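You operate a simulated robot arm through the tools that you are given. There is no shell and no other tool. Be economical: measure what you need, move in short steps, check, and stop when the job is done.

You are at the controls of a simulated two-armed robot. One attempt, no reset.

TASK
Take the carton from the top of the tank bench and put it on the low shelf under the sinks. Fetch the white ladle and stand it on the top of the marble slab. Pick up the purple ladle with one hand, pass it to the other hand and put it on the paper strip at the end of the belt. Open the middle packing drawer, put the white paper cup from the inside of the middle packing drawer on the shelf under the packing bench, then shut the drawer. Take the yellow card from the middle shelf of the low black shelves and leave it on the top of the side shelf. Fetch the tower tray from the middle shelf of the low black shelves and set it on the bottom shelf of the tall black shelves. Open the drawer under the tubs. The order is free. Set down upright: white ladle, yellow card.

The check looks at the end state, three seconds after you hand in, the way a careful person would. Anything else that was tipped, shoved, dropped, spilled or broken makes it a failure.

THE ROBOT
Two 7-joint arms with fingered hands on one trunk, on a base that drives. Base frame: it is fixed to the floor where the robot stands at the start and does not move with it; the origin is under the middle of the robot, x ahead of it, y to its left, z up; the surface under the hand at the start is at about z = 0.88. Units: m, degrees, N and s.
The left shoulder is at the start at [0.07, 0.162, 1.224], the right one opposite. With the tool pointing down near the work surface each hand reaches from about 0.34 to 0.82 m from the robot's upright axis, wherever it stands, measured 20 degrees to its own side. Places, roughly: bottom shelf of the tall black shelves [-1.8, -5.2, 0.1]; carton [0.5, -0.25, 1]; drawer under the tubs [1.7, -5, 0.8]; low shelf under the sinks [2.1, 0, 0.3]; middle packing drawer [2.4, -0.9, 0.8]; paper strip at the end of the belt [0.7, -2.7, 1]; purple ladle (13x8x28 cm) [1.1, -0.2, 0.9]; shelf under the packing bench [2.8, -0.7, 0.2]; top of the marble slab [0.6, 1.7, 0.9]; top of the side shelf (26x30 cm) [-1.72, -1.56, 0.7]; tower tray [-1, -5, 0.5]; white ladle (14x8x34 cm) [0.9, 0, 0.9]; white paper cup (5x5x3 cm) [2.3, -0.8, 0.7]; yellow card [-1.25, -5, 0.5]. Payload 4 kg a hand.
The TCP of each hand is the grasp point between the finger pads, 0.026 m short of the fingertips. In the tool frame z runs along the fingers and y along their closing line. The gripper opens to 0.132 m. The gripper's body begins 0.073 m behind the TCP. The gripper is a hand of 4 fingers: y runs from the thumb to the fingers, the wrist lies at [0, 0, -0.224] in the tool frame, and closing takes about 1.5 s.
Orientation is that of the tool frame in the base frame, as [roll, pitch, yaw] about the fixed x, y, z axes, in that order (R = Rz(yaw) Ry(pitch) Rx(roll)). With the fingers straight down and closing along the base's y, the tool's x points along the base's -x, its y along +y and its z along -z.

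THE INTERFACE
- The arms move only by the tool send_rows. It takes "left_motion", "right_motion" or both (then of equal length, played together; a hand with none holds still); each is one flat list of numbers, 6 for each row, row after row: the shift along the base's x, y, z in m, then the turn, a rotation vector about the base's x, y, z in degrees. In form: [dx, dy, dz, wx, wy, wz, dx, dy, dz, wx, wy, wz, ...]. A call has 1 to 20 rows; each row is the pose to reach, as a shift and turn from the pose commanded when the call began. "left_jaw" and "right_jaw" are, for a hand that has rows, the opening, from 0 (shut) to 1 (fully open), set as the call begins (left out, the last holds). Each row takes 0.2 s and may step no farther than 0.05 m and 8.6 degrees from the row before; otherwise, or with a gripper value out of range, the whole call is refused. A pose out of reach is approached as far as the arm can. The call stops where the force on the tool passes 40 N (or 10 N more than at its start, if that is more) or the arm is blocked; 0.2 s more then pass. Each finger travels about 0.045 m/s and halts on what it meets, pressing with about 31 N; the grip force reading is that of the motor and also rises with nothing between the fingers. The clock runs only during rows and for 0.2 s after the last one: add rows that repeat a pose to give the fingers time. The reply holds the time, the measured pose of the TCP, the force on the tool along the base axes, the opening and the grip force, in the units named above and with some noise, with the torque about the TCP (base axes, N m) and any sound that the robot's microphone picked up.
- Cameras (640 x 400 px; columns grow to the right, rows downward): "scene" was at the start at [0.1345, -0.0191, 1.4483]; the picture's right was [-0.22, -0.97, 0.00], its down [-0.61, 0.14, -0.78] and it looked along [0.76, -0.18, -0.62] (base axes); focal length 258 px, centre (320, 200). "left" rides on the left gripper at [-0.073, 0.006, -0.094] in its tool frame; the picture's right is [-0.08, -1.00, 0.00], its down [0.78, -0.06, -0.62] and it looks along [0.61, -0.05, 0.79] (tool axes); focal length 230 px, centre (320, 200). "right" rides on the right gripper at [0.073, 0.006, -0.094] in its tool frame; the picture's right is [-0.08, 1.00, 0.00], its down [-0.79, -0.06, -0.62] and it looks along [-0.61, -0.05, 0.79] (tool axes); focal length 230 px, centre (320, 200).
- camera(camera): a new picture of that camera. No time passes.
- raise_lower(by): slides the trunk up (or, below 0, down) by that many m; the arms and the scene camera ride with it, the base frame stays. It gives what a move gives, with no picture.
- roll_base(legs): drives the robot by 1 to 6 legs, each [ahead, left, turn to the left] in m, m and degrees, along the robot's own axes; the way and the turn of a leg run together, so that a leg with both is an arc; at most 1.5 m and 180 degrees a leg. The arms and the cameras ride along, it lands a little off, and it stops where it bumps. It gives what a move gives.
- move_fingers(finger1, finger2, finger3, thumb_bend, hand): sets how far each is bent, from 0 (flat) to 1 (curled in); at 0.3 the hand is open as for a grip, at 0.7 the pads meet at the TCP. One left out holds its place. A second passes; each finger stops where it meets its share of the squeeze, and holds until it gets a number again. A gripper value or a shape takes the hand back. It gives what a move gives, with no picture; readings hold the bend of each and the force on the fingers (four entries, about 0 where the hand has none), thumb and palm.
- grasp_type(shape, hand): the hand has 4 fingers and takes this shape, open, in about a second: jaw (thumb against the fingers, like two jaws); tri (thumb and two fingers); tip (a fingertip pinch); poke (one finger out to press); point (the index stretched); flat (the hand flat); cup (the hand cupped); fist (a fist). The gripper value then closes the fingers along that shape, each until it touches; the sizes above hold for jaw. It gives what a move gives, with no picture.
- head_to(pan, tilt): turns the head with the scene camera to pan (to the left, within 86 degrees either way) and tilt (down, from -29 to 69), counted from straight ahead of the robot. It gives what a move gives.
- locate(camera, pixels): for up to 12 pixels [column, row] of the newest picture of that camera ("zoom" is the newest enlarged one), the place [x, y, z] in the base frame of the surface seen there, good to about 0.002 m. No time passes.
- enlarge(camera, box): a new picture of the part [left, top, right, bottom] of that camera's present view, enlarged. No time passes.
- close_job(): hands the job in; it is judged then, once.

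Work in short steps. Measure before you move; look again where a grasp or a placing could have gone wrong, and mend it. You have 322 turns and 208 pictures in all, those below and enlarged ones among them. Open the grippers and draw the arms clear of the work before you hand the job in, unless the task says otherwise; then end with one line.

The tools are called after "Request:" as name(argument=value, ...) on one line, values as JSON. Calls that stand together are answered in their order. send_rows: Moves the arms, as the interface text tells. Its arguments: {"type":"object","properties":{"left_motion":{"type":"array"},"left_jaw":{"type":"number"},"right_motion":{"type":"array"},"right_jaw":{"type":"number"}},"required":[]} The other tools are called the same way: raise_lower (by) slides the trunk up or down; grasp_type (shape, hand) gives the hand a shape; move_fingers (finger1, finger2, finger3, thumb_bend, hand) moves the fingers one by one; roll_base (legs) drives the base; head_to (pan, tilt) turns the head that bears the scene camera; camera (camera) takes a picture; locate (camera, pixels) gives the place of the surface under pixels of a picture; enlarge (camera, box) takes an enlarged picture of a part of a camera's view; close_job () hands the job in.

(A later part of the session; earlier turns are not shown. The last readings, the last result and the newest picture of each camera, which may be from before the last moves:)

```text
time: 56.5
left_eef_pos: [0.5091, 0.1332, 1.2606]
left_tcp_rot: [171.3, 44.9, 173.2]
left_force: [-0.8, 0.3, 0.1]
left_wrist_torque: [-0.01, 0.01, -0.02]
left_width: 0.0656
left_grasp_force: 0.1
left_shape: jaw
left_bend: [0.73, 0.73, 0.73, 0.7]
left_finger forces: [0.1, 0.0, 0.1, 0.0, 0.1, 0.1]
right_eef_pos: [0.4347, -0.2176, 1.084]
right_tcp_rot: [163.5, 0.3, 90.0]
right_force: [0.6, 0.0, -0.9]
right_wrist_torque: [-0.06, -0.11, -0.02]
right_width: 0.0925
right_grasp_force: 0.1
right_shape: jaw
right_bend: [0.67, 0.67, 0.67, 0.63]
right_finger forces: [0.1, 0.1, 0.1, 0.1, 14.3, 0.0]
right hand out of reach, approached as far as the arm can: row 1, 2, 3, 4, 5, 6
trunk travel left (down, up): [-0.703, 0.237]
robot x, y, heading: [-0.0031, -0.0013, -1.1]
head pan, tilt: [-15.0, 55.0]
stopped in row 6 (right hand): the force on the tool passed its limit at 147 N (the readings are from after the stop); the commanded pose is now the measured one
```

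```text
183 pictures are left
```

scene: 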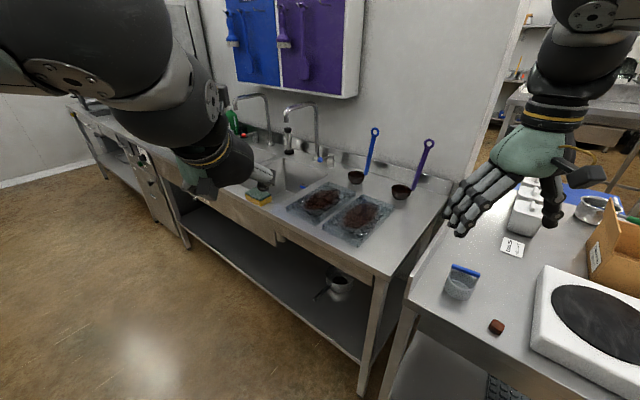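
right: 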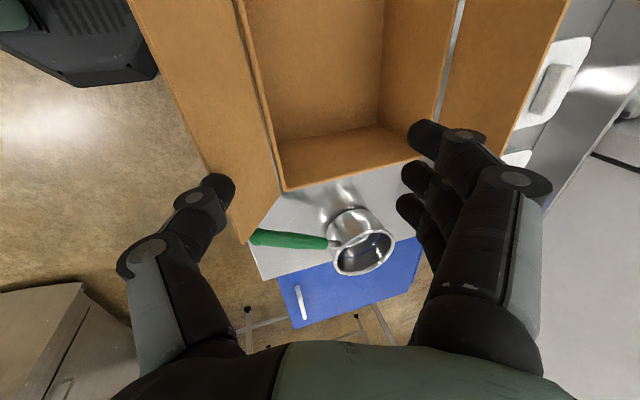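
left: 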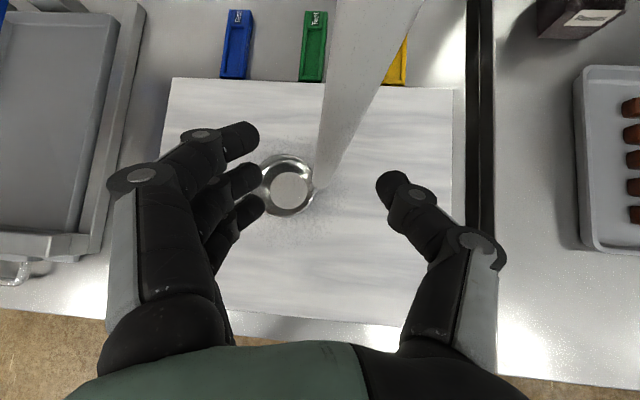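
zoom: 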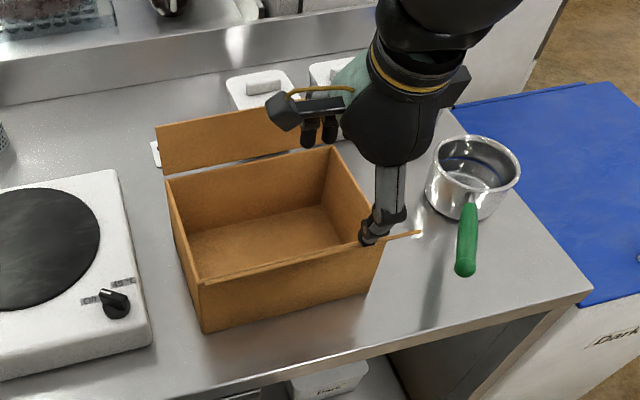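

The target was inside the arm's minimum reach, so the hand went aside and the thumb pressed the flap. I lift straight up, check the carton, and will back the base off.

Request:
send_rows(right_motion=[0, 0, 0.03, 0, 0, 0, 0, 0, 0.07, 0, 0, 0, 0, 0, 0.11, 0, 0, 0, 0, 0, 0.14, 0, 0, 0])

Request:
roll_base(legs=[[-0.18, 0.0, 1]])

Request:
head_to(pan=-12, tilt=48)

Request:
enlarge(camera="scene", box=[200, 60, 520, 260])

```text
time: 57.5
left_eef_pos: [0.5113, 0.1309, 1.2608]
left_tcp_rot: [171.2, 44.7, 173.1]
left_force: [-0.7, 0.0, -0.6]
left_wrist_torque: [-0.06, 0.02, 0.0]
left_width: 0.0656
left_grasp_force: 0.2
left_shape: jaw
left_bend: [0.73, 0.73, 0.73, 0.7]
left_finger forces: [0.0, 0.0, 0.0, 0.1, 0.0, 0.0]
right_eef_pos: [0.4379, -0.2229, 1.2233]
right_tcp_rot: [163.6, 0.3, 90.0]
right_force: [-0.5, 0.3, 0.3]
right_wrist_torque: [-0.01, 0.01, 0.0]
right_width: 0.0922
right_grasp_force: 0.0
right_shape: jaw
right_bend: [0.67, 0.67, 0.67, 0.64]
right_finger forces: [0.1, 0.0, 0.1, 0.1, 0.1, 0.1]
trunk travel left (down, up): [-0.703, 0.237]
robot x, y, heading: [-0.0044, 0.0017, -0.7]
head pan, tilt: [-15.0, 55.0]
```

```text
time: 59.0
left_eef_pos: [0.3351, 0.1378, 1.2586]
left_tcp_rot: [171.1, 44.6, 173.8]
left_force: [1.0, -0.1, 0.2]
left_wrist_torque: [-0.01, -0.01, -0.02]
left_width: 0.0655
left_grasp_force: 0.0
left_shape: jaw
left_bend: [0.73, 0.73, 0.73, 0.7]
left_finger forces: [0.0, 0.0, 0.1, 0.1, 0.1, 0.0]
right_eef_pos: [0.2661, -0.217, 1.2221]
right_tcp_rot: [163.8, 0.2, 90.8]
right_force: [0.7, -0.1, -0.5]
right_wrist_torque: [-0.01, 0.03, 0.03]
right_width: 0.0927
right_grasp_force: 0.1
right_shape: jaw
right_bend: [0.67, 0.67, 0.67, 0.64]
right_finger forces: [0.1, 0.0, 0.0, 0.0, 0.1, 0.0]
trunk travel left (down, up): [-0.703, 0.237]
robot x, y, heading: [-0.1827, -0.0029, 0.1]
head pan, tilt: [-15.0, 55.0]
```

```text
time: 59.7
left_eef_pos: [0.3327, 0.1382, 1.26]
left_tcp_rot: [171.1, 44.8, 173.8]
left_force: [0.3, 0.3, -0.6]
left_wrist_torque: [0.02, 0.0, 0.0]
left_width: 0.0653
left_grasp_force: 0.1
left_shape: jaw
left_bend: [0.73, 0.73, 0.73, 0.7]
left_finger forces: [0.0, 0.0, 0.0, 0.1, 0.0, 0.0]
right_eef_pos: [0.2632, -0.2164, 1.2214]
right_tcp_rot: [163.6, 0.4, 90.8]
right_force: [-0.5, -0.1, -0.1]
right_wrist_torque: [0.0, -0.01, 0.01]
right_width: 0.0926
right_grasp_force: 0.0
right_shape: jaw
right_bend: [0.67, 0.67, 0.67, 0.64]
right_finger forces: [0.1, 0.0, 0.0, 0.0, 0.0, 0.0]
trunk travel left (down, up): [-0.703, 0.237]
robot x, y, heading: [-0.1797, -0.0041, 0.0]
head pan, tilt: [-12.0, 48.0]
```

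```text
2.00 times, centred on (360, 160) of scene
```

zoom: 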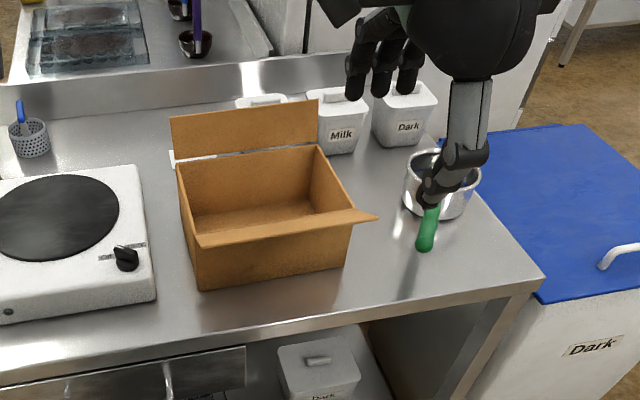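

The carton is in place and its flap has leaned out. I measure the flap and walls again.

Request:
locate(camera="zoom", pixels=[[200, 243], [372, 216], [290, 228], [290, 240], [345, 208], [318, 150], [196, 284], [342, 262], [182, 180], [316, 104], [270, 275], [290, 234]])

```text
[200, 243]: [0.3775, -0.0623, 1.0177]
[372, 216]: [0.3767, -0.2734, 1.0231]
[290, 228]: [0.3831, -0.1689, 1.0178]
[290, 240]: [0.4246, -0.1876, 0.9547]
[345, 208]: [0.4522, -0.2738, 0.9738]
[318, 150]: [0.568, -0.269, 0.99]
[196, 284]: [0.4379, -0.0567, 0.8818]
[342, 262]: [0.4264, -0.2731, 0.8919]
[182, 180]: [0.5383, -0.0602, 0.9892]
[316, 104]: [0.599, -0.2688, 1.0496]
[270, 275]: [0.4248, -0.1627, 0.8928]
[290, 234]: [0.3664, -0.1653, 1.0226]
```

The front wall is now at x≈0.425 and its flap is hinged, so I'll instead grip the flap-free left wall near its front corner with the left hand, tilted 45°. I check the hotplate's gap first.

Request:
locate(camera="zoom", pixels=[[140, 180], [152, 270], [125, 250], [178, 175], [190, 235], [180, 200], [300, 165], [250, 190]])

```text
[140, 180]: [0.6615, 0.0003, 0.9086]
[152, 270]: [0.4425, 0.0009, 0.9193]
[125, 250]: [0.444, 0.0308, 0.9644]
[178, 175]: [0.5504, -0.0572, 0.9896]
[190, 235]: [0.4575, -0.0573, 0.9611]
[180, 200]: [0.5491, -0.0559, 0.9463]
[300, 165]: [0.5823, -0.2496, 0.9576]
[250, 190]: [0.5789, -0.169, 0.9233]
```

There is 57 mm between carton and hotplate, enough. I level the left hand's roll and go above the left wall near the front.

Request:
send_rows(left_motion=[0.025, -0.03, -0.02, -1, 0, 0, 0.05, -0.06, -0.04, -2, 0, 0, 0.075, -0.09, -0.06, -3, 0, 0, 0.1, -0.12, -0.085, -4, 0, 0, 0.125, -0.15, -0.11, -5, 0, 0, 0.145, -0.18, -0.135, -6, 0, 0, 0.157, -0.198, -0.15, -6, 0, 0, 0.157, -0.198, -0.15, -6, 0, 0], left_jaw=0.45)

Request:
camera(camera="left")

Request:
enlarge(camera="scene", box=[200, 60, 520, 260])

```text
time: 61.5
left_eef_pos: [0.486, -0.0598, 1.1118]
left_tcp_rot: [179.5, 45.0, 179.7]
left_force: [0.4, 0.6, 0.6]
left_wrist_torque: [-0.03, 0.0, 0.02]
left_width: 0.06
left_grasp_force: 0.1
left_shape: jaw
left_bend: [0.73, 0.73, 0.73, 0.7]
left_finger forces: [0.1, 0.0, 0.0, 0.0, 0.0, 0.0]
right_eef_pos: [0.2629, -0.2161, 1.2211]
right_tcp_rot: [163.8, 0.3, 90.7]
right_force: [0.1, 0.0, -0.7]
right_wrist_torque: [0.03, -0.01, 0.0]
right_width: 0.0925
right_grasp_force: 0.1
right_shape: jaw
right_bend: [0.67, 0.67, 0.67, 0.64]
right_finger forces: [0.0, 0.1, 0.0, 0.0, 0.0, 0.0]
trunk travel left (down, up): [-0.703, 0.237]
robot x, y, heading: [-0.1806, 0.003, 0.2]
head pan, tilt: [-12.0, 48.0]
```

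```text
181 pictures are left
```

left: 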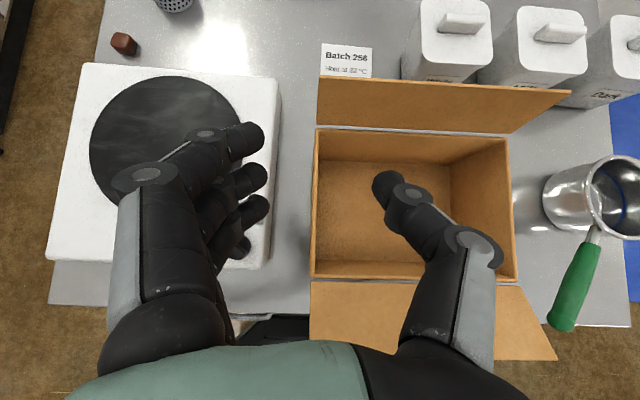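

```text
2.00 times, centred on (360, 160) of scene
```

zoom: 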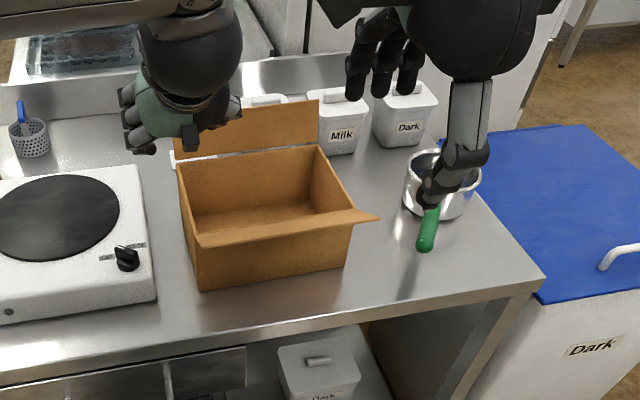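

The wall (column 312) lies between thumb and fingers. I descend to z 0.98.

Request:
send_rows(left_motion=[0.003, 0, -0.035, 0, 0, 0, 0.006, 0, -0.07, 0, 0, 0, 0.009, 0, -0.1, 0, 0, 0, 0.01, 0, -0.13, 0, 0, 0])

Request:
camera(camera="left")

Request:
enlarge(camera="scene", box=[220, 80, 420, 205])

```text
time: 62.5
left_eef_pos: [0.5009, -0.0586, 0.9804]
left_tcp_rot: [179.5, 44.8, 179.6]
left_force: [-0.5, 0.5, 0.7]
left_wrist_torque: [-0.01, 0.02, 0.03]
left_width: 0.0599
left_grasp_force: 0.0
left_shape: jaw
left_bend: [0.73, 0.73, 0.73, 0.7]
left_finger forces: [0.0, 0.1, 0.0, 0.1, 0.0, 0.0]
right_eef_pos: [0.2648, -0.2176, 1.2213]
right_tcp_rot: [163.6, 0.3, 90.7]
right_force: [-0.7, -0.5, -0.3]
right_wrist_torque: [-0.03, -0.04, 0.01]
right_width: 0.0925
right_grasp_force: 0.0
right_shape: jaw
right_bend: [0.67, 0.67, 0.67, 0.64]
right_finger forces: [0.1, 0.0, 0.0, 0.0, 0.0, 0.0]
trunk travel left (down, up): [-0.703, 0.237]
robot x, y, heading: [-0.18, 0.003, 0.1]
head pan, tilt: [-12.0, 48.0]
```

```text
179 pictures are left
```

left: 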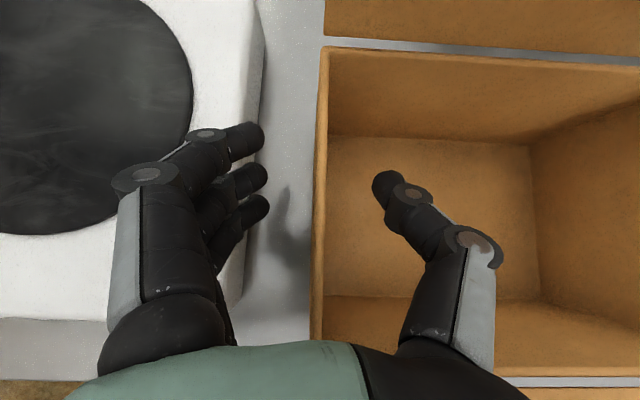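

```text
3.20 times, centred on (320, 142) of scene
```

zoom: 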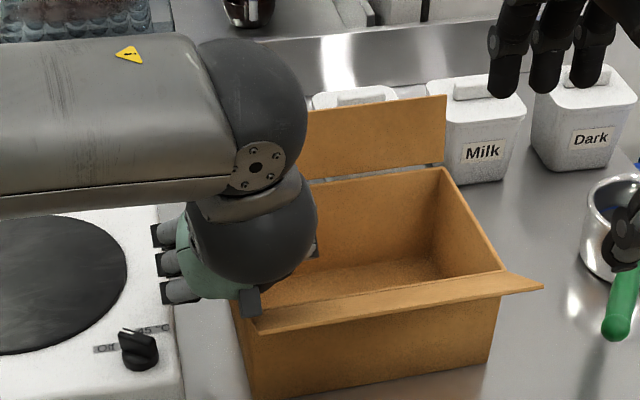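

Thumb inside, fingers outside, nothing touching. I close on the wall.

Request:
send_rows(left_motion=[0, 0, 0, 0, 0, 0, 0, 0, 0, 0, 0, 0, 0, 0, 0, 0, 0, 0, 0, 0, 0, 0, 0, 0, 0, 0, 0, 0, 0, 0, 0, 0, 0, 0, 0, 0, 0, 0, 0, 0, 0, 0], left_jaw=0)

Request:
send_rows(left_motion=[0, 0, 0.015, 0, 0, 0, 0, 0, 0.03, 0, 0, 0, 0, 0, 0.05, 0, 0, 0])

Request:
camera(camera="left")

Request:
camera(camera="scene")

```text
time: 64.1
left_eef_pos: [0.501, -0.0591, 0.9822]
left_tcp_rot: [179.4, 45.0, 179.7]
left_force: [0.1, 0.2, 0.1]
left_wrist_torque: [0.03, -0.01, 0.03]
left_width: 0.0001
left_grasp_force: 30.6
left_shape: jaw
left_bend: [0.7, 0.7, 0.7, 0.7]
left_finger forces: [9.2, 9.2, 9.4, 0.0, 27.7, 0.1]
right_eef_pos: [0.2649, -0.2168, 1.2214]
right_tcp_rot: [163.7, 0.3, 90.8]
right_force: [-0.4, 0.4, 0.1]
right_wrist_torque: [0.01, -0.01, 0.02]
right_width: 0.0928
right_grasp_force: 0.1
right_shape: jaw
right_bend: [0.67, 0.67, 0.67, 0.64]
right_finger forces: [0.1, 0.1, 0.0, 0.0, 0.0, 0.0]
trunk travel left (down, up): [-0.703, 0.237]
robot x, y, heading: [-0.1798, 0.0001, -0.1]
head pan, tilt: [-12.0, 48.0]
```

```text
time: 64.9
left_eef_pos: [0.5007, -0.06, 1.0302]
left_tcp_rot: [179.5, 45.0, 179.7]
left_force: [-1.1, -0.1, -1.0]
left_wrist_torque: [0.18, 0.0, 0.05]
left_width: 0.0001
left_grasp_force: 31.0
left_shape: jaw
left_bend: [0.7, 0.7, 0.69, 0.7]
left_finger forces: [8.9, 9.4, 11.7, 0.1, 30.2, 0.0]
right_eef_pos: [0.2641, -0.2167, 1.2223]
right_tcp_rot: [163.6, 0.3, 90.8]
right_force: [0.0, 0.6, -0.7]
right_wrist_torque: [0.02, 0.01, -0.02]
right_width: 0.0926
right_grasp_force: 0.1
right_shape: jaw
right_bend: [0.67, 0.67, 0.67, 0.64]
right_finger forces: [0.0, 0.0, 0.0, 0.0, 0.1, 0.1]
trunk travel left (down, up): [-0.703, 0.237]
robot x, y, heading: [-0.1845, 0.0003, -0.1]
head pan, tilt: [-12.0, 48.0]
```

```text
177 pictures are left
```

left: 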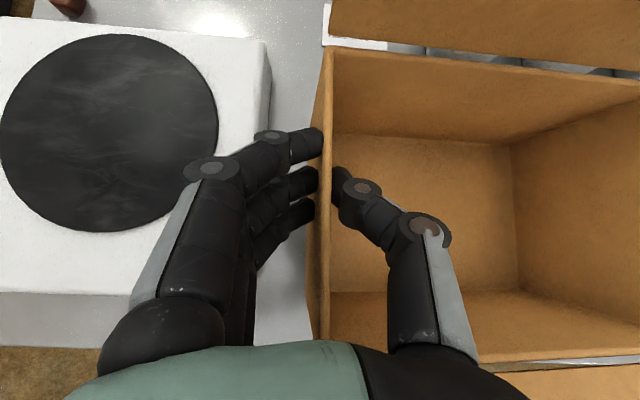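

```text
176 pictures are left
```

scene: 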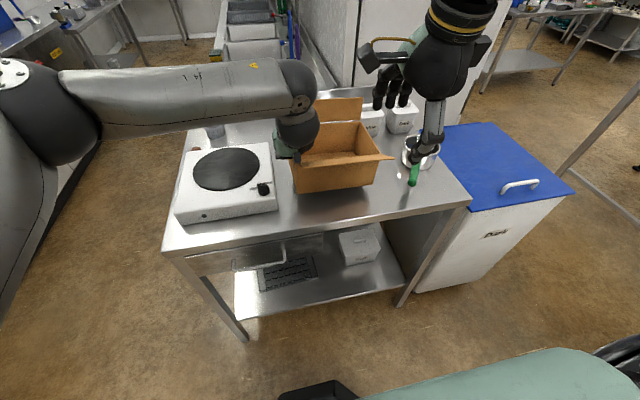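

The carton is lifted level. I raise it more and draw it back, then drive round to the sinks.

Request:
send_rows(left_motion=[0, 0, 0.04, 0, 0, 0, 0, 0, 0.08, 0, 0, 0, 0, 0, 0.12, 0, 0, 0, 0, 0, 0.15, 0, 0, 0, -0.04, 0.02, 0.15, 0, 0, 0, -0.08, 0.04, 0.15, 0, 0, 0, -0.12, 0.06, 0.15, 0, 0, 0])

Request:
roll_base(legs=[[0, 0.9, 0], [1.5, 0, 0], [0.42, 0, 0], [0, 0, -90]])

Request:
head_to(pan=0, tilt=40)

Request:
camera(camera="scene")

```text
time: 66.5
left_eef_pos: [0.3819, 0.0003, 1.1807]
left_tcp_rot: [179.6, 45.1, 179.8]
left_force: [-0.7, -0.3, -0.8]
left_wrist_torque: [0.18, -0.03, -0.02]
left_width: 0.0001
left_grasp_force: 30.8
left_shape: jaw
left_bend: [0.7, 0.7, 0.69, 0.7]
left_finger forces: [8.8, 9.4, 11.8, 0.1, 30.0, 0.0]
right_eef_pos: [0.2632, -0.2166, 1.2232]
right_tcp_rot: [163.6, 0.3, 90.8]
right_force: [0.4, 0.4, -0.3]
right_wrist_torque: [0.0, 0.02, -0.03]
right_width: 0.0924
right_grasp_force: 0.1
right_shape: jaw
right_bend: [0.67, 0.67, 0.67, 0.64]
right_finger forces: [0.0, 0.0, 0.1, 0.0, 0.0, 0.0]
trunk travel left (down, up): [-0.703, 0.237]
robot x, y, heading: [-0.1819, 0.0, 0.1]
head pan, tilt: [-12.0, 48.0]
```

```text
time: 84.1
left_eef_pos: [1.6956, 0.3923, 1.1783]
left_tcp_rot: [179.5, 45.0, 90.2]
left_force: [-0.2, -0.1, -1.0]
left_wrist_torque: [0.03, -0.13, -0.01]
left_width: 0.0002
left_grasp_force: 30.9
left_shape: jaw
left_bend: [0.7, 0.7, 0.69, 0.7]
left_finger forces: [8.7, 9.3, 11.2, 0.0, 29.4, 0.0]
right_eef_pos: [1.4774, 0.5109, 1.2227]
right_tcp_rot: [163.7, 0.3, 1.2]
right_force: [0.3, 0.2, 0.6]
right_wrist_torque: [0.01, 0.01, 0.01]
right_width: 0.0925
right_grasp_force: 0.1
right_shape: jaw
right_bend: [0.67, 0.67, 0.67, 0.64]
right_finger forces: [0.0, 0.0, 0.0, 0.0, 0.1, 0.0]
trunk travel left (down, up): [-0.703, 0.237]
robot x, y, heading: [1.69, 0.9546, -89.7]
head pan, tilt: [-12.0, 48.0]
```

```text
time: 84.8
left_eef_pos: [1.695, 0.392, 1.1793]
left_tcp_rot: [179.4, 45.0, 90.3]
left_force: [0.2, -0.7, -1.1]
left_wrist_torque: [0.03, -0.13, -0.03]
left_width: 0.0
left_grasp_force: 31.0
left_shape: jaw
left_bend: [0.7, 0.7, 0.69, 0.7]
left_finger forces: [8.7, 9.2, 11.3, 0.1, 29.4, 0.0]
right_eef_pos: [1.4768, 0.51, 1.2215]
right_tcp_rot: [163.7, 0.3, 1.2]
right_force: [-0.4, -0.6, 0.7]
right_wrist_torque: [-0.01, 0.0, 0.01]
right_width: 0.0928
right_grasp_force: 0.0
right_shape: jaw
right_bend: [0.67, 0.67, 0.67, 0.64]
right_finger forces: [0.1, 0.0, 0.1, 0.0, 0.0, 0.0]
trunk travel left (down, up): [-0.703, 0.237]
robot x, y, heading: [1.6937, 0.9568, -89.5]
head pan, tilt: [0.0, 40.0]
```

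```text
175 pictures are left
```

scene: 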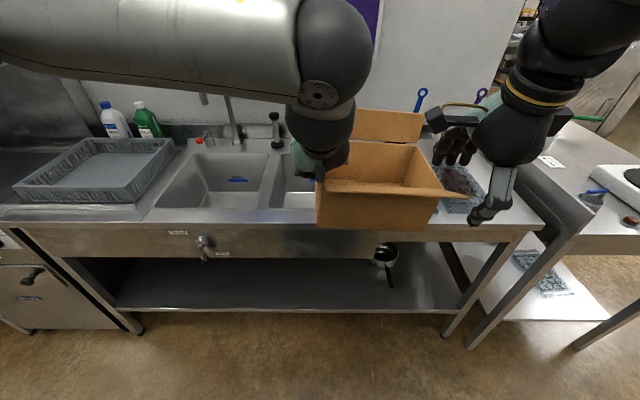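

I measure the shelf and the drain valve before lowering.

Request:
locate(camera="scene", pixels=[[204, 245], [205, 260], [280, 285], [280, 310], [300, 245], [115, 300], [280, 250], [388, 285], [375, 255], [450, 300], [330, 285], [250, 232]])

Request:
roll_base(legs=[[-0.15, 0.2, 0]])

Request:
raise_lower(by=-0.68)

Request:
head_to(pan=0, tilt=20)

Request:
camera(camera="scene")

```text
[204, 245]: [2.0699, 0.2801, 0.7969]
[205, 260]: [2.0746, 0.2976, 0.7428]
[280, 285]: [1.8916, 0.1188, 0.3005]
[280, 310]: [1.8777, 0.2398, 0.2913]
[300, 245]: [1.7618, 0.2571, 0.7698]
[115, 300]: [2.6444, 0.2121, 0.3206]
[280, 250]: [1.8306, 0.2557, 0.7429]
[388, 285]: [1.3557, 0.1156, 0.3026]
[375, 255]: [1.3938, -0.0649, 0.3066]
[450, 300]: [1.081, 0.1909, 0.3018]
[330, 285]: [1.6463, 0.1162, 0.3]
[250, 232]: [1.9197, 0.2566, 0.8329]
```

```text
time: 86.7
left_eef_pos: [1.8929, 0.5442, 1.1792]
left_tcp_rot: [179.4, 44.9, 90.0]
left_force: [1.0, 0.2, -1.9]
left_wrist_torque: [0.01, -0.13, -0.02]
left_width: 0.0003
left_grasp_force: 31.1
left_shape: jaw
left_bend: [0.7, 0.7, 0.69, 0.7]
left_finger forces: [8.8, 9.3, 11.3, 0.0, 29.5, 0.1]
right_eef_pos: [1.6761, 0.6612, 1.2193]
right_tcp_rot: [163.7, 0.2, 1.1]
right_force: [0.5, 1.0, -0.6]
right_wrist_torque: [-0.02, -0.02, -0.02]
right_width: 0.0925
right_grasp_force: 0.0
right_shape: jaw
right_bend: [0.67, 0.67, 0.67, 0.64]
right_finger forces: [0.1, 0.0, 0.0, 0.0, 0.0, 0.0]
trunk travel left (down, up): [-0.703, 0.237]
robot x, y, heading: [1.8886, 1.1067, -89.8]
head pan, tilt: [0.0, 40.0]
```

```text
refused: -0.68 is not a number from -0.4 to 0.4
```

```text
time: 87.5
left_eef_pos: [1.8952, 0.5443, 1.181]
left_tcp_rot: [179.6, 44.9, 90.0]
left_force: [0.0, -0.1, -0.5]
left_wrist_torque: [0.05, -0.16, 0.03]
left_width: 0.0
left_grasp_force: 31.2
left_shape: jaw
left_bend: [0.7, 0.7, 0.69, 0.7]
left_finger forces: [8.7, 9.4, 11.2, 0.1, 29.4, 0.0]
right_eef_pos: [1.6782, 0.6632, 1.2216]
right_tcp_rot: [163.7, 0.3, 1.1]
right_force: [0.5, 0.4, 0.2]
right_wrist_torque: [-0.06, 0.02, 0.02]
right_width: 0.0926
right_grasp_force: 0.0
right_shape: jaw
right_bend: [0.67, 0.67, 0.67, 0.64]
right_finger forces: [0.1, 0.1, 0.1, 0.0, 0.0, 0.0]
trunk travel left (down, up): [-0.703, 0.237]
robot x, y, heading: [1.8927, 1.1083, -89.8]
head pan, tilt: [0.0, 20.0]
```

```text
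174 pictures are left
```

scene: 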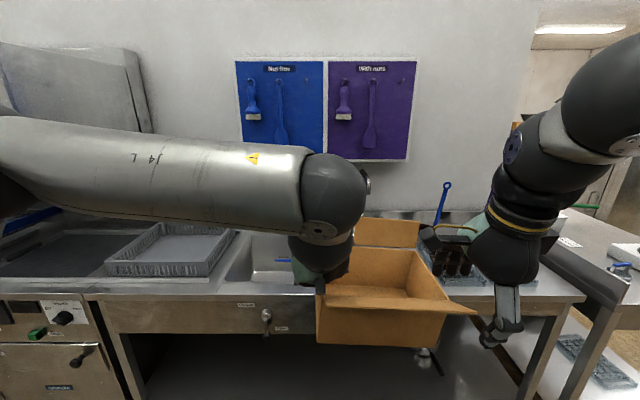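

The valve sits at x 2.07, clear of the planned spot (carton x 1.69–1.90). I lower the trunk in two parts.

Request:
raise_lower(by=-0.4)

Request:
raise_lower(by=-0.28)

Request:
camera(camera="scene")

```text
time: 91.3
left_eef_pos: [1.8951, 0.5444, 0.7796]
left_tcp_rot: [179.4, 45.0, 89.9]
left_force: [-0.2, 0.4, -0.4]
left_wrist_torque: [0.02, -0.15, 0.0]
left_width: 0.0
left_grasp_force: 31.2
left_shape: jaw
left_bend: [0.7, 0.7, 0.69, 0.7]
left_finger forces: [8.6, 9.3, 11.3, 0.0, 29.4, 0.0]
right_eef_pos: [1.6768, 0.6627, 0.8218]
right_tcp_rot: [163.6, 0.3, 1.1]
right_force: [-0.2, 0.5, 0.6]
right_wrist_torque: [-0.01, 0.0, 0.01]
right_width: 0.0929
right_grasp_force: 0.1
right_shape: jaw
right_bend: [0.67, 0.67, 0.67, 0.64]
right_finger forces: [0.1, 0.0, 0.0, 0.0, 0.1, 0.0]
trunk travel left (down, up): [-0.303, 0.637]
robot x, y, heading: [1.8911, 1.1081, -89.6]
head pan, tilt: [0.0, 20.0]
```

```text
time: 94.2
left_eef_pos: [1.895, 0.5443, 0.4991]
left_tcp_rot: [179.5, 45.0, 90.0]
left_force: [-0.5, 0.4, -1.3]
left_wrist_torque: [0.01, -0.14, -0.01]
left_width: 0.0001
left_grasp_force: 31.2
left_shape: jaw
left_bend: [0.7, 0.7, 0.69, 0.7]
left_finger forces: [8.7, 9.3, 11.3, 0.0, 29.3, 0.0]
right_eef_pos: [1.6776, 0.6627, 0.5417]
right_tcp_rot: [163.7, 0.3, 1.1]
right_force: [0.1, 0.7, -0.2]
right_wrist_torque: [-0.03, 0.01, 0.02]
right_width: 0.0926
right_grasp_force: 0.1
right_shape: jaw
right_bend: [0.67, 0.67, 0.67, 0.64]
right_finger forces: [0.0, 0.0, 0.1, 0.0, 0.0, 0.0]
trunk travel left (down, up): [-0.023, 0.917]
robot x, y, heading: [1.8932, 1.109, -89.7]
head pan, tilt: [0.0, 20.0]
```

```text
173 pictures are left
```

scene: 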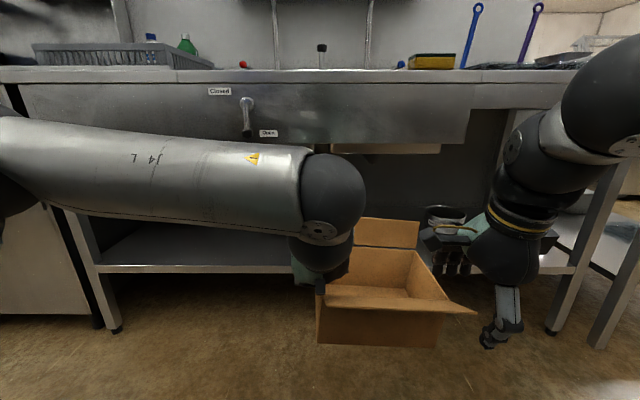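

The forearm lies level to the left and the valve is at x 2.07, so I shift 0.2 m to the right to keep clear, then roll forward partly.

Request:
roll_base(legs=[[0, -0.21, 0], [0.22, 0, 0]])

Request:
camera(camera="scene")

Request:
camera(camera="left")

```text
time: 97.1
left_eef_pos: [1.6834, 0.3223, 0.4996]
left_tcp_rot: [179.3, 45.0, 89.7]
left_force: [0.1, 0.0, -1.6]
left_wrist_torque: [0.02, -0.08, 0.0]
left_width: 0.0
left_grasp_force: 30.9
left_shape: jaw
left_bend: [0.7, 0.7, 0.69, 0.7]
left_finger forces: [8.7, 9.3, 11.4, 0.0, 29.5, 0.0]
right_eef_pos: [1.4669, 0.4428, 0.5409]
right_tcp_rot: [163.8, 0.3, 0.7]
right_force: [0.2, -0.1, -0.8]
right_wrist_torque: [-0.02, -0.03, 0.03]
right_width: 0.0924
right_grasp_force: 0.0
right_shape: jaw
right_bend: [0.67, 0.67, 0.67, 0.64]
right_finger forces: [0.0, 0.0, 0.0, 0.0, 0.0, 0.1]
trunk travel left (down, up): [-0.023, 0.917]
robot x, y, heading: [1.6821, 0.885, -90.1]
head pan, tilt: [0.0, 20.0]
```

```text
172 pictures are left
```

scene: 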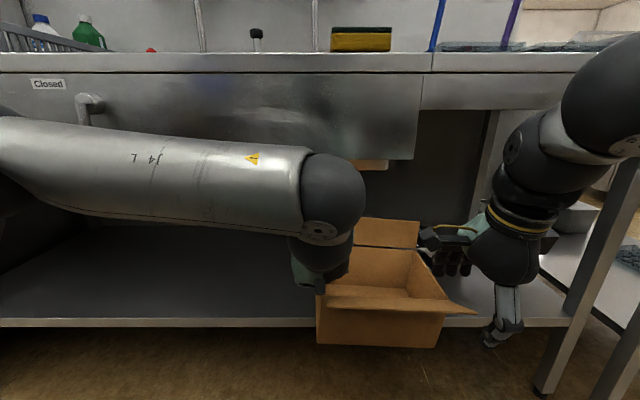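

```text
171 pictures are left
```

left: 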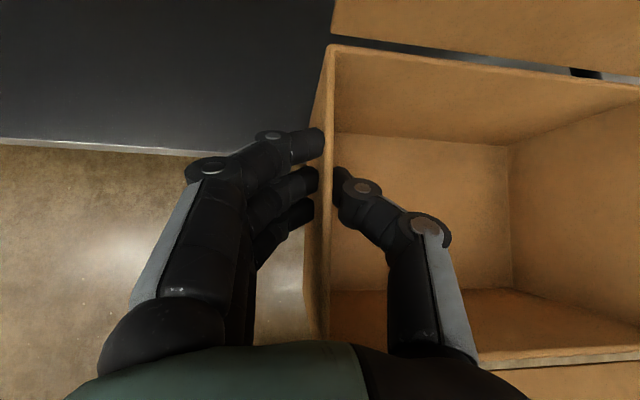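

I check heights: apron bottom at (400,158), forearm ball top at (335,155), carton points.

Request:
locate(camera="scene", pixels=[[405, 156], [335, 157], [200, 140], [200, 225], [365, 162], [380, 340], [400, 222], [440, 310], [85, 105], [430, 105], [325, 338]])

```text
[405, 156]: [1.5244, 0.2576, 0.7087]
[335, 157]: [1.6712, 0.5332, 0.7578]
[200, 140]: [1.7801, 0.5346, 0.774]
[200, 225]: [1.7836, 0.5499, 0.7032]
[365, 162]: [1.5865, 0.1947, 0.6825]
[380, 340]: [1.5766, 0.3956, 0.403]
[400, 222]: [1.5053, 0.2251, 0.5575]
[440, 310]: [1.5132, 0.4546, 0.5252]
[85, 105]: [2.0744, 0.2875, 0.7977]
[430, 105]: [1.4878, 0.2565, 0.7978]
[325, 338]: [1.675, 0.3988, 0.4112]
```

The forearm could meet the apron at its present height, so I lower the arm 0.08 outside first and check.

Request:
send_rows(left_motion=[0, 0, -0.03, 0, 0, 0, 0, 0, -0.06, 0, 0, 0, 0, 0, -0.08, 0, 0, 0])

Request:
camera(camera="scene")

Request:
locate(camera="scene", pixels=[[335, 190], [200, 160], [100, 150], [325, 375], [380, 375], [270, 290]])

```text
time: 97.9
left_eef_pos: [1.6847, 0.319, 0.4186]
left_tcp_rot: [179.6, 45.0, 89.7]
left_force: [-0.2, -0.4, -1.3]
left_wrist_torque: [0.0, -0.11, 0.01]
left_width: 0.0001
left_grasp_force: 31.0
left_shape: jaw
left_bend: [0.7, 0.7, 0.69, 0.7]
left_finger forces: [8.8, 9.3, 11.3, 0.0, 29.6, 0.0]
right_eef_pos: [1.468, 0.4424, 0.5421]
right_tcp_rot: [163.7, 0.3, 0.7]
right_force: [-0.3, -0.5, 0.3]
right_wrist_torque: [0.02, 0.0, -0.01]
right_width: 0.0926
right_grasp_force: 0.1
right_shape: jaw
right_bend: [0.67, 0.67, 0.67, 0.64]
right_finger forces: [0.0, 0.1, 0.0, 0.0, 0.0, 0.0]
trunk travel left (down, up): [-0.023, 0.917]
robot x, y, heading: [1.6859, 0.8841, -90.1]
head pan, tilt: [0.0, 20.0]
```

```text
170 pictures are left
```

scene: 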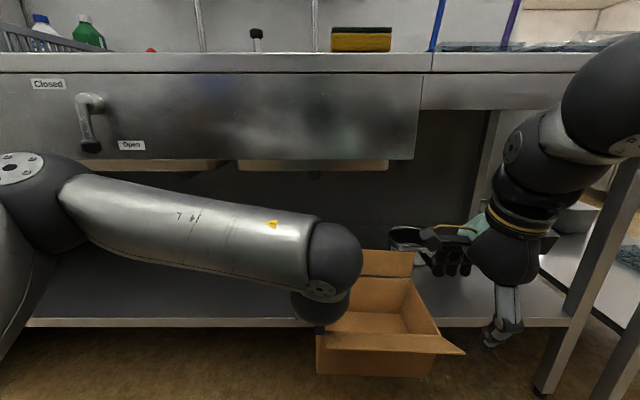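

```text
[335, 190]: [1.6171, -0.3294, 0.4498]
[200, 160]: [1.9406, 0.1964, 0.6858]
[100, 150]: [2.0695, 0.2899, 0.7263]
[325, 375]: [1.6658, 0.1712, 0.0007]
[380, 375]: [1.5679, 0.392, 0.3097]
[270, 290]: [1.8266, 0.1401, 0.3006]
```

The forearm now passes below the apron. Before rolling in I pull the right hand back and outward so it stays clear of the bench.

Request:
send_rows(right_motion=[-0.04, 0.02, 0, 0, 0, 0, -0.08, 0.04, 0, 0, 0, 0, -0.12, 0.06, 0, 0, 0, 0, -0.16, 0.09, 0, 0, 0, 0, -0.19, 0.12, 0, 0, 0, 0])

Request:
roll_base(legs=[[0.09, 0, 0]])

Request:
camera(camera="scene")

```text
time: 99.1
left_eef_pos: [1.6831, 0.3197, 0.4194]
left_tcp_rot: [179.5, 44.9, 89.7]
left_force: [-0.1, -0.2, -1.4]
left_wrist_torque: [-0.02, -0.14, -0.01]
left_width: 0.0
left_grasp_force: 30.8
left_shape: jaw
left_bend: [0.7, 0.7, 0.69, 0.7]
left_finger forces: [8.8, 9.2, 11.4, 0.0, 29.5, 0.0]
right_eef_pos: [1.2784, 0.5599, 0.5421]
right_tcp_rot: [163.7, 0.3, 0.8]
right_force: [-0.2, 0.2, -0.2]
right_wrist_torque: [0.0, 0.05, 0.0]
right_width: 0.0925
right_grasp_force: 0.0
right_shape: jaw
right_bend: [0.67, 0.67, 0.67, 0.64]
right_finger forces: [0.0, 0.0, 0.0, 0.0, 0.0, 0.0]
trunk travel left (down, up): [-0.023, 0.917]
robot x, y, heading: [1.6811, 0.8869, -89.7]
head pan, tilt: [0.0, 20.0]
```

```text
time: 100.2
left_eef_pos: [1.6831, 0.23, 0.4185]
left_tcp_rot: [179.5, 45.0, 89.6]
left_force: [-0.1, 0.2, -0.5]
left_wrist_torque: [0.0, -0.1, 0.03]
left_width: 0.0
left_grasp_force: 31.1
left_shape: jaw
left_bend: [0.7, 0.7, 0.69, 0.7]
left_finger forces: [9.2, 9.2, 10.8, 0.1, 29.4, 0.0]
right_eef_pos: [1.2774, 0.4706, 0.5417]
right_tcp_rot: [163.8, 0.4, 0.5]
right_force: [-0.5, 0.6, -0.4]
right_wrist_torque: [-0.02, 0.01, 0.0]
right_width: 0.0924
right_grasp_force: 0.0
right_shape: jaw
right_bend: [0.67, 0.67, 0.67, 0.64]
right_finger forces: [0.1, 0.1, 0.0, 0.0, 0.0, 0.0]
trunk travel left (down, up): [-0.023, 0.917]
robot x, y, heading: [1.6827, 0.794, -90.3]
head pan, tilt: [0.0, 20.0]
```

```text
169 pictures are left
```

scene: 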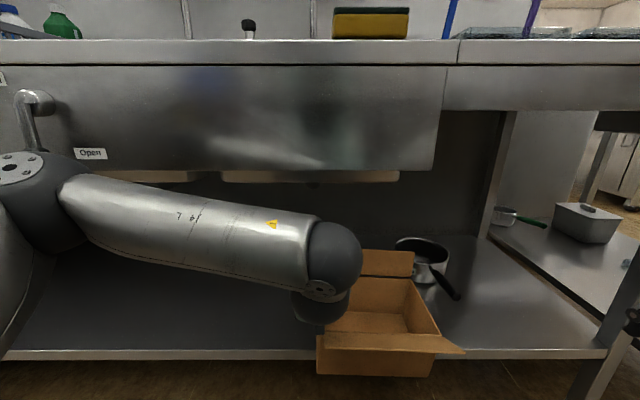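

I check elbow against the valve, and the pot's handle against the carton's path.

Request:
locate(camera="scene", pixels=[[45, 158], [30, 150], [70, 175], [457, 296], [430, 270], [440, 335], [463, 351], [410, 255], [380, 355], [250, 215]])

```text
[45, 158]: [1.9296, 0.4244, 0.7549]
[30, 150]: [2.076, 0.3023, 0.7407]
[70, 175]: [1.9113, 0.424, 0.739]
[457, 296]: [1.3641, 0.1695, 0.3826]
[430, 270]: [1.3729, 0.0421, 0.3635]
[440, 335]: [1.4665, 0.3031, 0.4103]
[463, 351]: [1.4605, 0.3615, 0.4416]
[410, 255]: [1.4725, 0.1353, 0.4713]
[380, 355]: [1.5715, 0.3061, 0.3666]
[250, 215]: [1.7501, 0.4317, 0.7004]
```

The elbow would get near the valve and apron. I back the base off and instead reach in with a straighter arm.

Request:
roll_base(legs=[[-0.16, 0, 0]])

Request:
send_rows(left_motion=[0, -0.04, 0, 0, 0, 0, 0, -0.08, 0, 0, 0, 0, 0, -0.12, 0, 0, 0, 0, 0, -0.15, 0, 0, 0, 0])

Request:
camera(camera="scene")

```text
time: 101.6
left_eef_pos: [1.684, 0.3852, 0.4196]
left_tcp_rot: [179.6, 45.1, 89.6]
left_force: [-0.6, 0.6, -1.4]
left_wrist_torque: [0.02, -0.12, -0.01]
left_width: 0.0
left_grasp_force: 31.2
left_shape: jaw
left_bend: [0.7, 0.7, 0.69, 0.7]
left_finger forces: [8.7, 9.3, 11.8, 0.0, 29.9, 0.1]
right_eef_pos: [1.2784, 0.6257, 0.5435]
right_tcp_rot: [163.7, 0.3, 0.7]
right_force: [-0.7, 0.4, 0.2]
right_wrist_torque: [0.0, 0.04, 0.01]
right_width: 0.0922
right_grasp_force: 0.1
right_shape: jaw
right_bend: [0.67, 0.67, 0.67, 0.64]
right_finger forces: [0.0, 0.0, 0.1, 0.1, 0.1, 0.0]
trunk travel left (down, up): [-0.023, 0.917]
robot x, y, heading: [1.6883, 0.9505, -90.0]
head pan, tilt: [0.0, 20.0]
```

```text
time: 102.6
left_eef_pos: [1.6836, 0.2342, 0.4189]
left_tcp_rot: [179.5, 44.9, 89.7]
left_force: [0.1, 0.1, -1.0]
left_wrist_torque: [0.0, -0.04, 0.0]
left_width: 0.0
left_grasp_force: 31.0
left_shape: jaw
left_bend: [0.7, 0.7, 0.69, 0.7]
left_finger forces: [9.4, 9.1, 10.3, 0.1, 28.8, 0.0]
right_eef_pos: [1.2791, 0.627, 0.5429]
right_tcp_rot: [163.7, 0.4, 0.7]
right_force: [-0.4, 1.0, -0.8]
right_wrist_torque: [0.03, 0.02, 0.02]
right_width: 0.0926
right_grasp_force: 0.0
right_shape: jaw
right_bend: [0.67, 0.67, 0.67, 0.64]
right_finger forces: [0.0, 0.0, 0.1, 0.1, 0.0, 0.0]
trunk travel left (down, up): [-0.023, 0.917]
robot x, y, heading: [1.6851, 0.9508, -89.9]
head pan, tilt: [0.0, 20.0]
```

```text
168 pictures are left
```

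scene: 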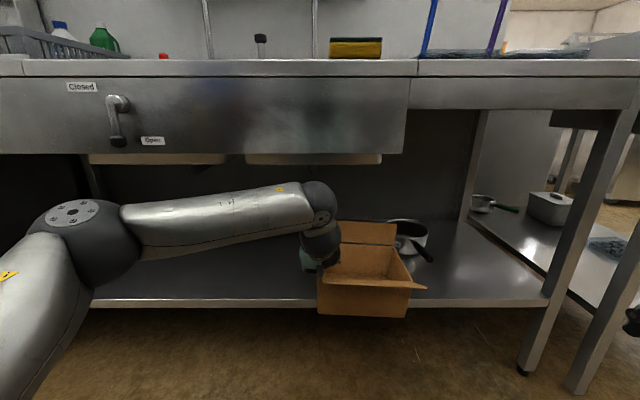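

Better: the forearm now runs back from the wrist. I reach in the last 0.085 m.

Request:
send_rows(left_motion=[0, -0.03, 0, 0, 0, 0, 0, -0.06, 0, 0, 0, 0, 0, -0.085, 0, 0, 0, 0, 0, -0.085, 0, 0, 0, 0])

Request:
enlarge(camera="scene", box=[240, 160, 480, 310])

Request:
camera(camera="left")

```text
time: 103.6
left_eef_pos: [1.6848, 0.1509, 0.418]
left_tcp_rot: [179.4, 45.0, 89.6]
left_force: [-0.3, -0.8, -1.6]
left_wrist_torque: [0.02, -0.09, 0.04]
left_width: 0.0
left_grasp_force: 30.9
left_shape: jaw
left_bend: [0.7, 0.7, 0.69, 0.7]
left_finger forces: [8.9, 9.1, 10.6, 0.0, 28.5, 0.1]
right_eef_pos: [1.2779, 0.6268, 0.5416]
right_tcp_rot: [163.8, 0.4, 0.6]
right_force: [0.3, -0.3, 0.2]
right_wrist_torque: [0.01, -0.02, 0.01]
right_width: 0.0926
right_grasp_force: 0.1
right_shape: jaw
right_bend: [0.67, 0.67, 0.67, 0.64]
right_finger forces: [0.0, 0.1, 0.0, 0.1, 0.0, 0.0]
trunk travel left (down, up): [-0.023, 0.917]
robot x, y, heading: [1.6858, 0.9553, -90.2]
head pan, tilt: [0.0, 20.0]
```

```text
2.67 times, centred on (360, 235) of scene
```

zoom: 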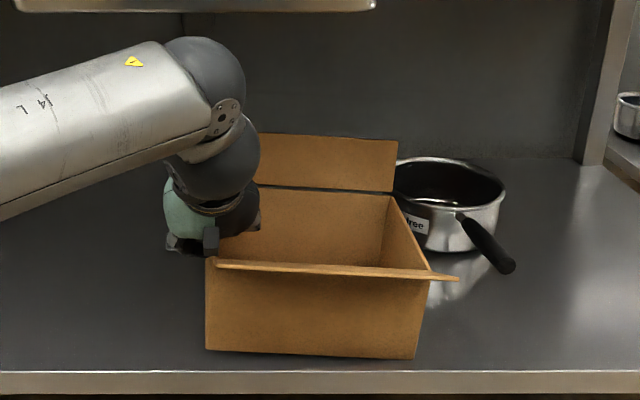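

```text
166 pictures are left
```

left: 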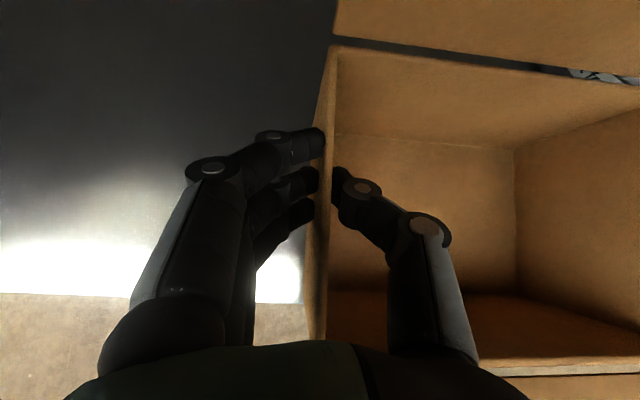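

Over the shelf and clear of the pot. I lower until contact.

Request:
send_rows(left_motion=[0, 0, -0.006, 0, 0, 0, 0, 0, -0.012, 0, 0, 0, 0, 0, -0.016, 0, 0, 0, 0, 0, -0.019, 0, 0, 0])

Request:
enlarge(camera="scene", box=[240, 160, 480, 310])

```text
time: 104.6
left_eef_pos: [1.6834, 0.1513, 0.4009]
left_tcp_rot: [179.5, 45.1, 89.6]
left_force: [0.2, -1.2, 1.9]
left_wrist_torque: [0.0, 0.02, 0.05]
left_width: 0.0
left_grasp_force: 30.8
left_shape: jaw
left_bend: [0.7, 0.7, 0.69, 0.7]
left_finger forces: [10.2, 9.1, 9.8, 0.1, 28.8, 0.1]
right_eef_pos: [1.2793, 0.626, 0.5425]
right_tcp_rot: [163.8, 0.3, 0.7]
right_force: [0.1, 0.8, 0.5]
right_wrist_torque: [0.01, 0.0, 0.02]
right_width: 0.0926
right_grasp_force: 0.0
right_shape: jaw
right_bend: [0.67, 0.67, 0.67, 0.64]
right_finger forces: [0.0, 0.0, 0.1, 0.1, 0.0, 0.1]
trunk travel left (down, up): [-0.023, 0.917]
robot x, y, heading: [1.6852, 0.9562, -90.3]
head pan, tilt: [0.0, 20.0]
```

```text
2.67 times, centred on (360, 235) of scene
```

zoom: 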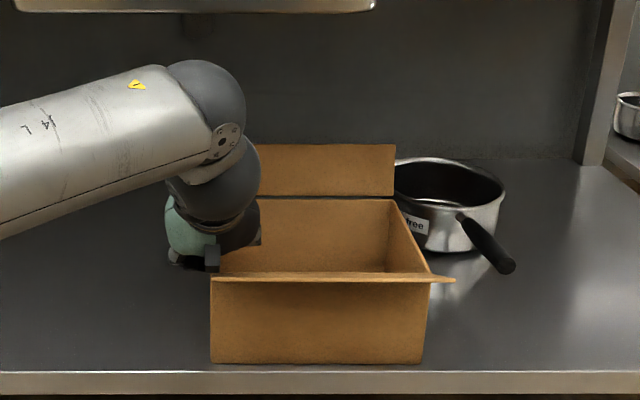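

Level and resting. I open, then raise a little and withdraw backwards.

Request:
send_rows(left_motion=[0, 0, 0, 0, 0, 0, 0, 0, 0, 0, 0, 0, 0, 0, 0, 0, 0, 0, 0, 0, 0, 0, 0, 0], left_jaw=0.4)

Request:
send_rows(left_motion=[0, 0, 0.03, 0, 0, 0, 0, 0.01, 0.055, 0, 0, 0, 0, 0.04, 0.08, 0, 0, 0, 0, 0.08, 0.1, 0, 0, 0, 0, 0.12, 0.1, 0, 0, 0, 0, 0.17, 0.1, 0, 0, 0, 0, 0.22, 0.1, 0, 0, 0, 0, 0.26, 0.1, 0, 0, 0])

Request:
camera(camera="scene")

```text
time: 105.6
left_eef_pos: [1.6844, 0.1513, 0.3997]
left_tcp_rot: [179.6, 45.0, 89.6]
left_force: [-0.6, 0.5, 0.3]
left_wrist_torque: [0.02, 0.04, -0.01]
left_width: 0.0521
left_grasp_force: 0.1
left_shape: jaw
left_bend: [0.73, 0.73, 0.73, 0.7]
left_finger forces: [0.0, 0.0, 0.0, 0.0, 0.1, 0.0]
right_eef_pos: [1.2801, 0.6274, 0.5418]
right_tcp_rot: [163.7, 0.2, 0.8]
right_force: [0.3, 0.3, -0.4]
right_wrist_torque: [-0.02, -0.05, 0.01]
right_width: 0.0925
right_grasp_force: 0.0
right_shape: jaw
right_bend: [0.67, 0.67, 0.67, 0.64]
right_finger forces: [0.0, 0.0, 0.1, 0.0, 0.0, 0.0]
trunk travel left (down, up): [-0.023, 0.917]
robot x, y, heading: [1.6843, 0.9541, -90.1]
head pan, tilt: [0.0, 20.0]
```

```text
time: 107.4
left_eef_pos: [1.6833, 0.4112, 0.4994]
left_tcp_rot: [179.5, 45.0, 89.7]
left_force: [-1.6, 0.0, -0.6]
left_wrist_torque: [0.01, -0.02, -0.02]
left_width: 0.0522
left_grasp_force: 0.1
left_shape: jaw
left_bend: [0.73, 0.73, 0.73, 0.7]
left_finger forces: [0.0, 0.0, 0.0, 0.0, 0.1, 0.0]
right_eef_pos: [1.2789, 0.6263, 0.5425]
right_tcp_rot: [163.7, 0.4, 0.6]
right_force: [-0.1, 0.0, -0.5]
right_wrist_torque: [-0.01, 0.0, -0.04]
right_width: 0.0926
right_grasp_force: 0.1
right_shape: jaw
right_bend: [0.67, 0.67, 0.67, 0.64]
right_finger forces: [0.0, 0.0, 0.0, 0.0, 0.0, 0.0]
trunk travel left (down, up): [-0.023, 0.917]
robot x, y, heading: [1.6836, 0.9521, -90.5]
head pan, tilt: [0.0, 20.0]
```

```text
164 pictures are left
```

scene: 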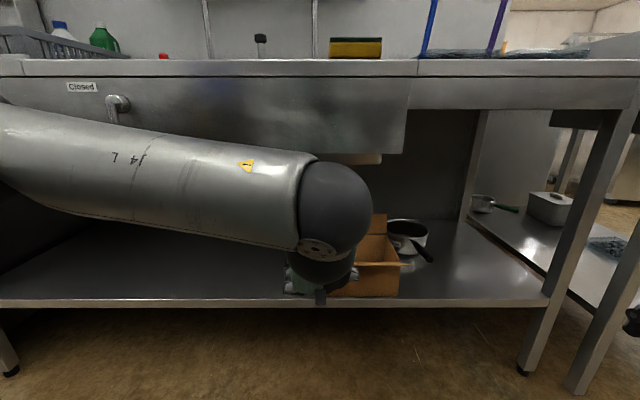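

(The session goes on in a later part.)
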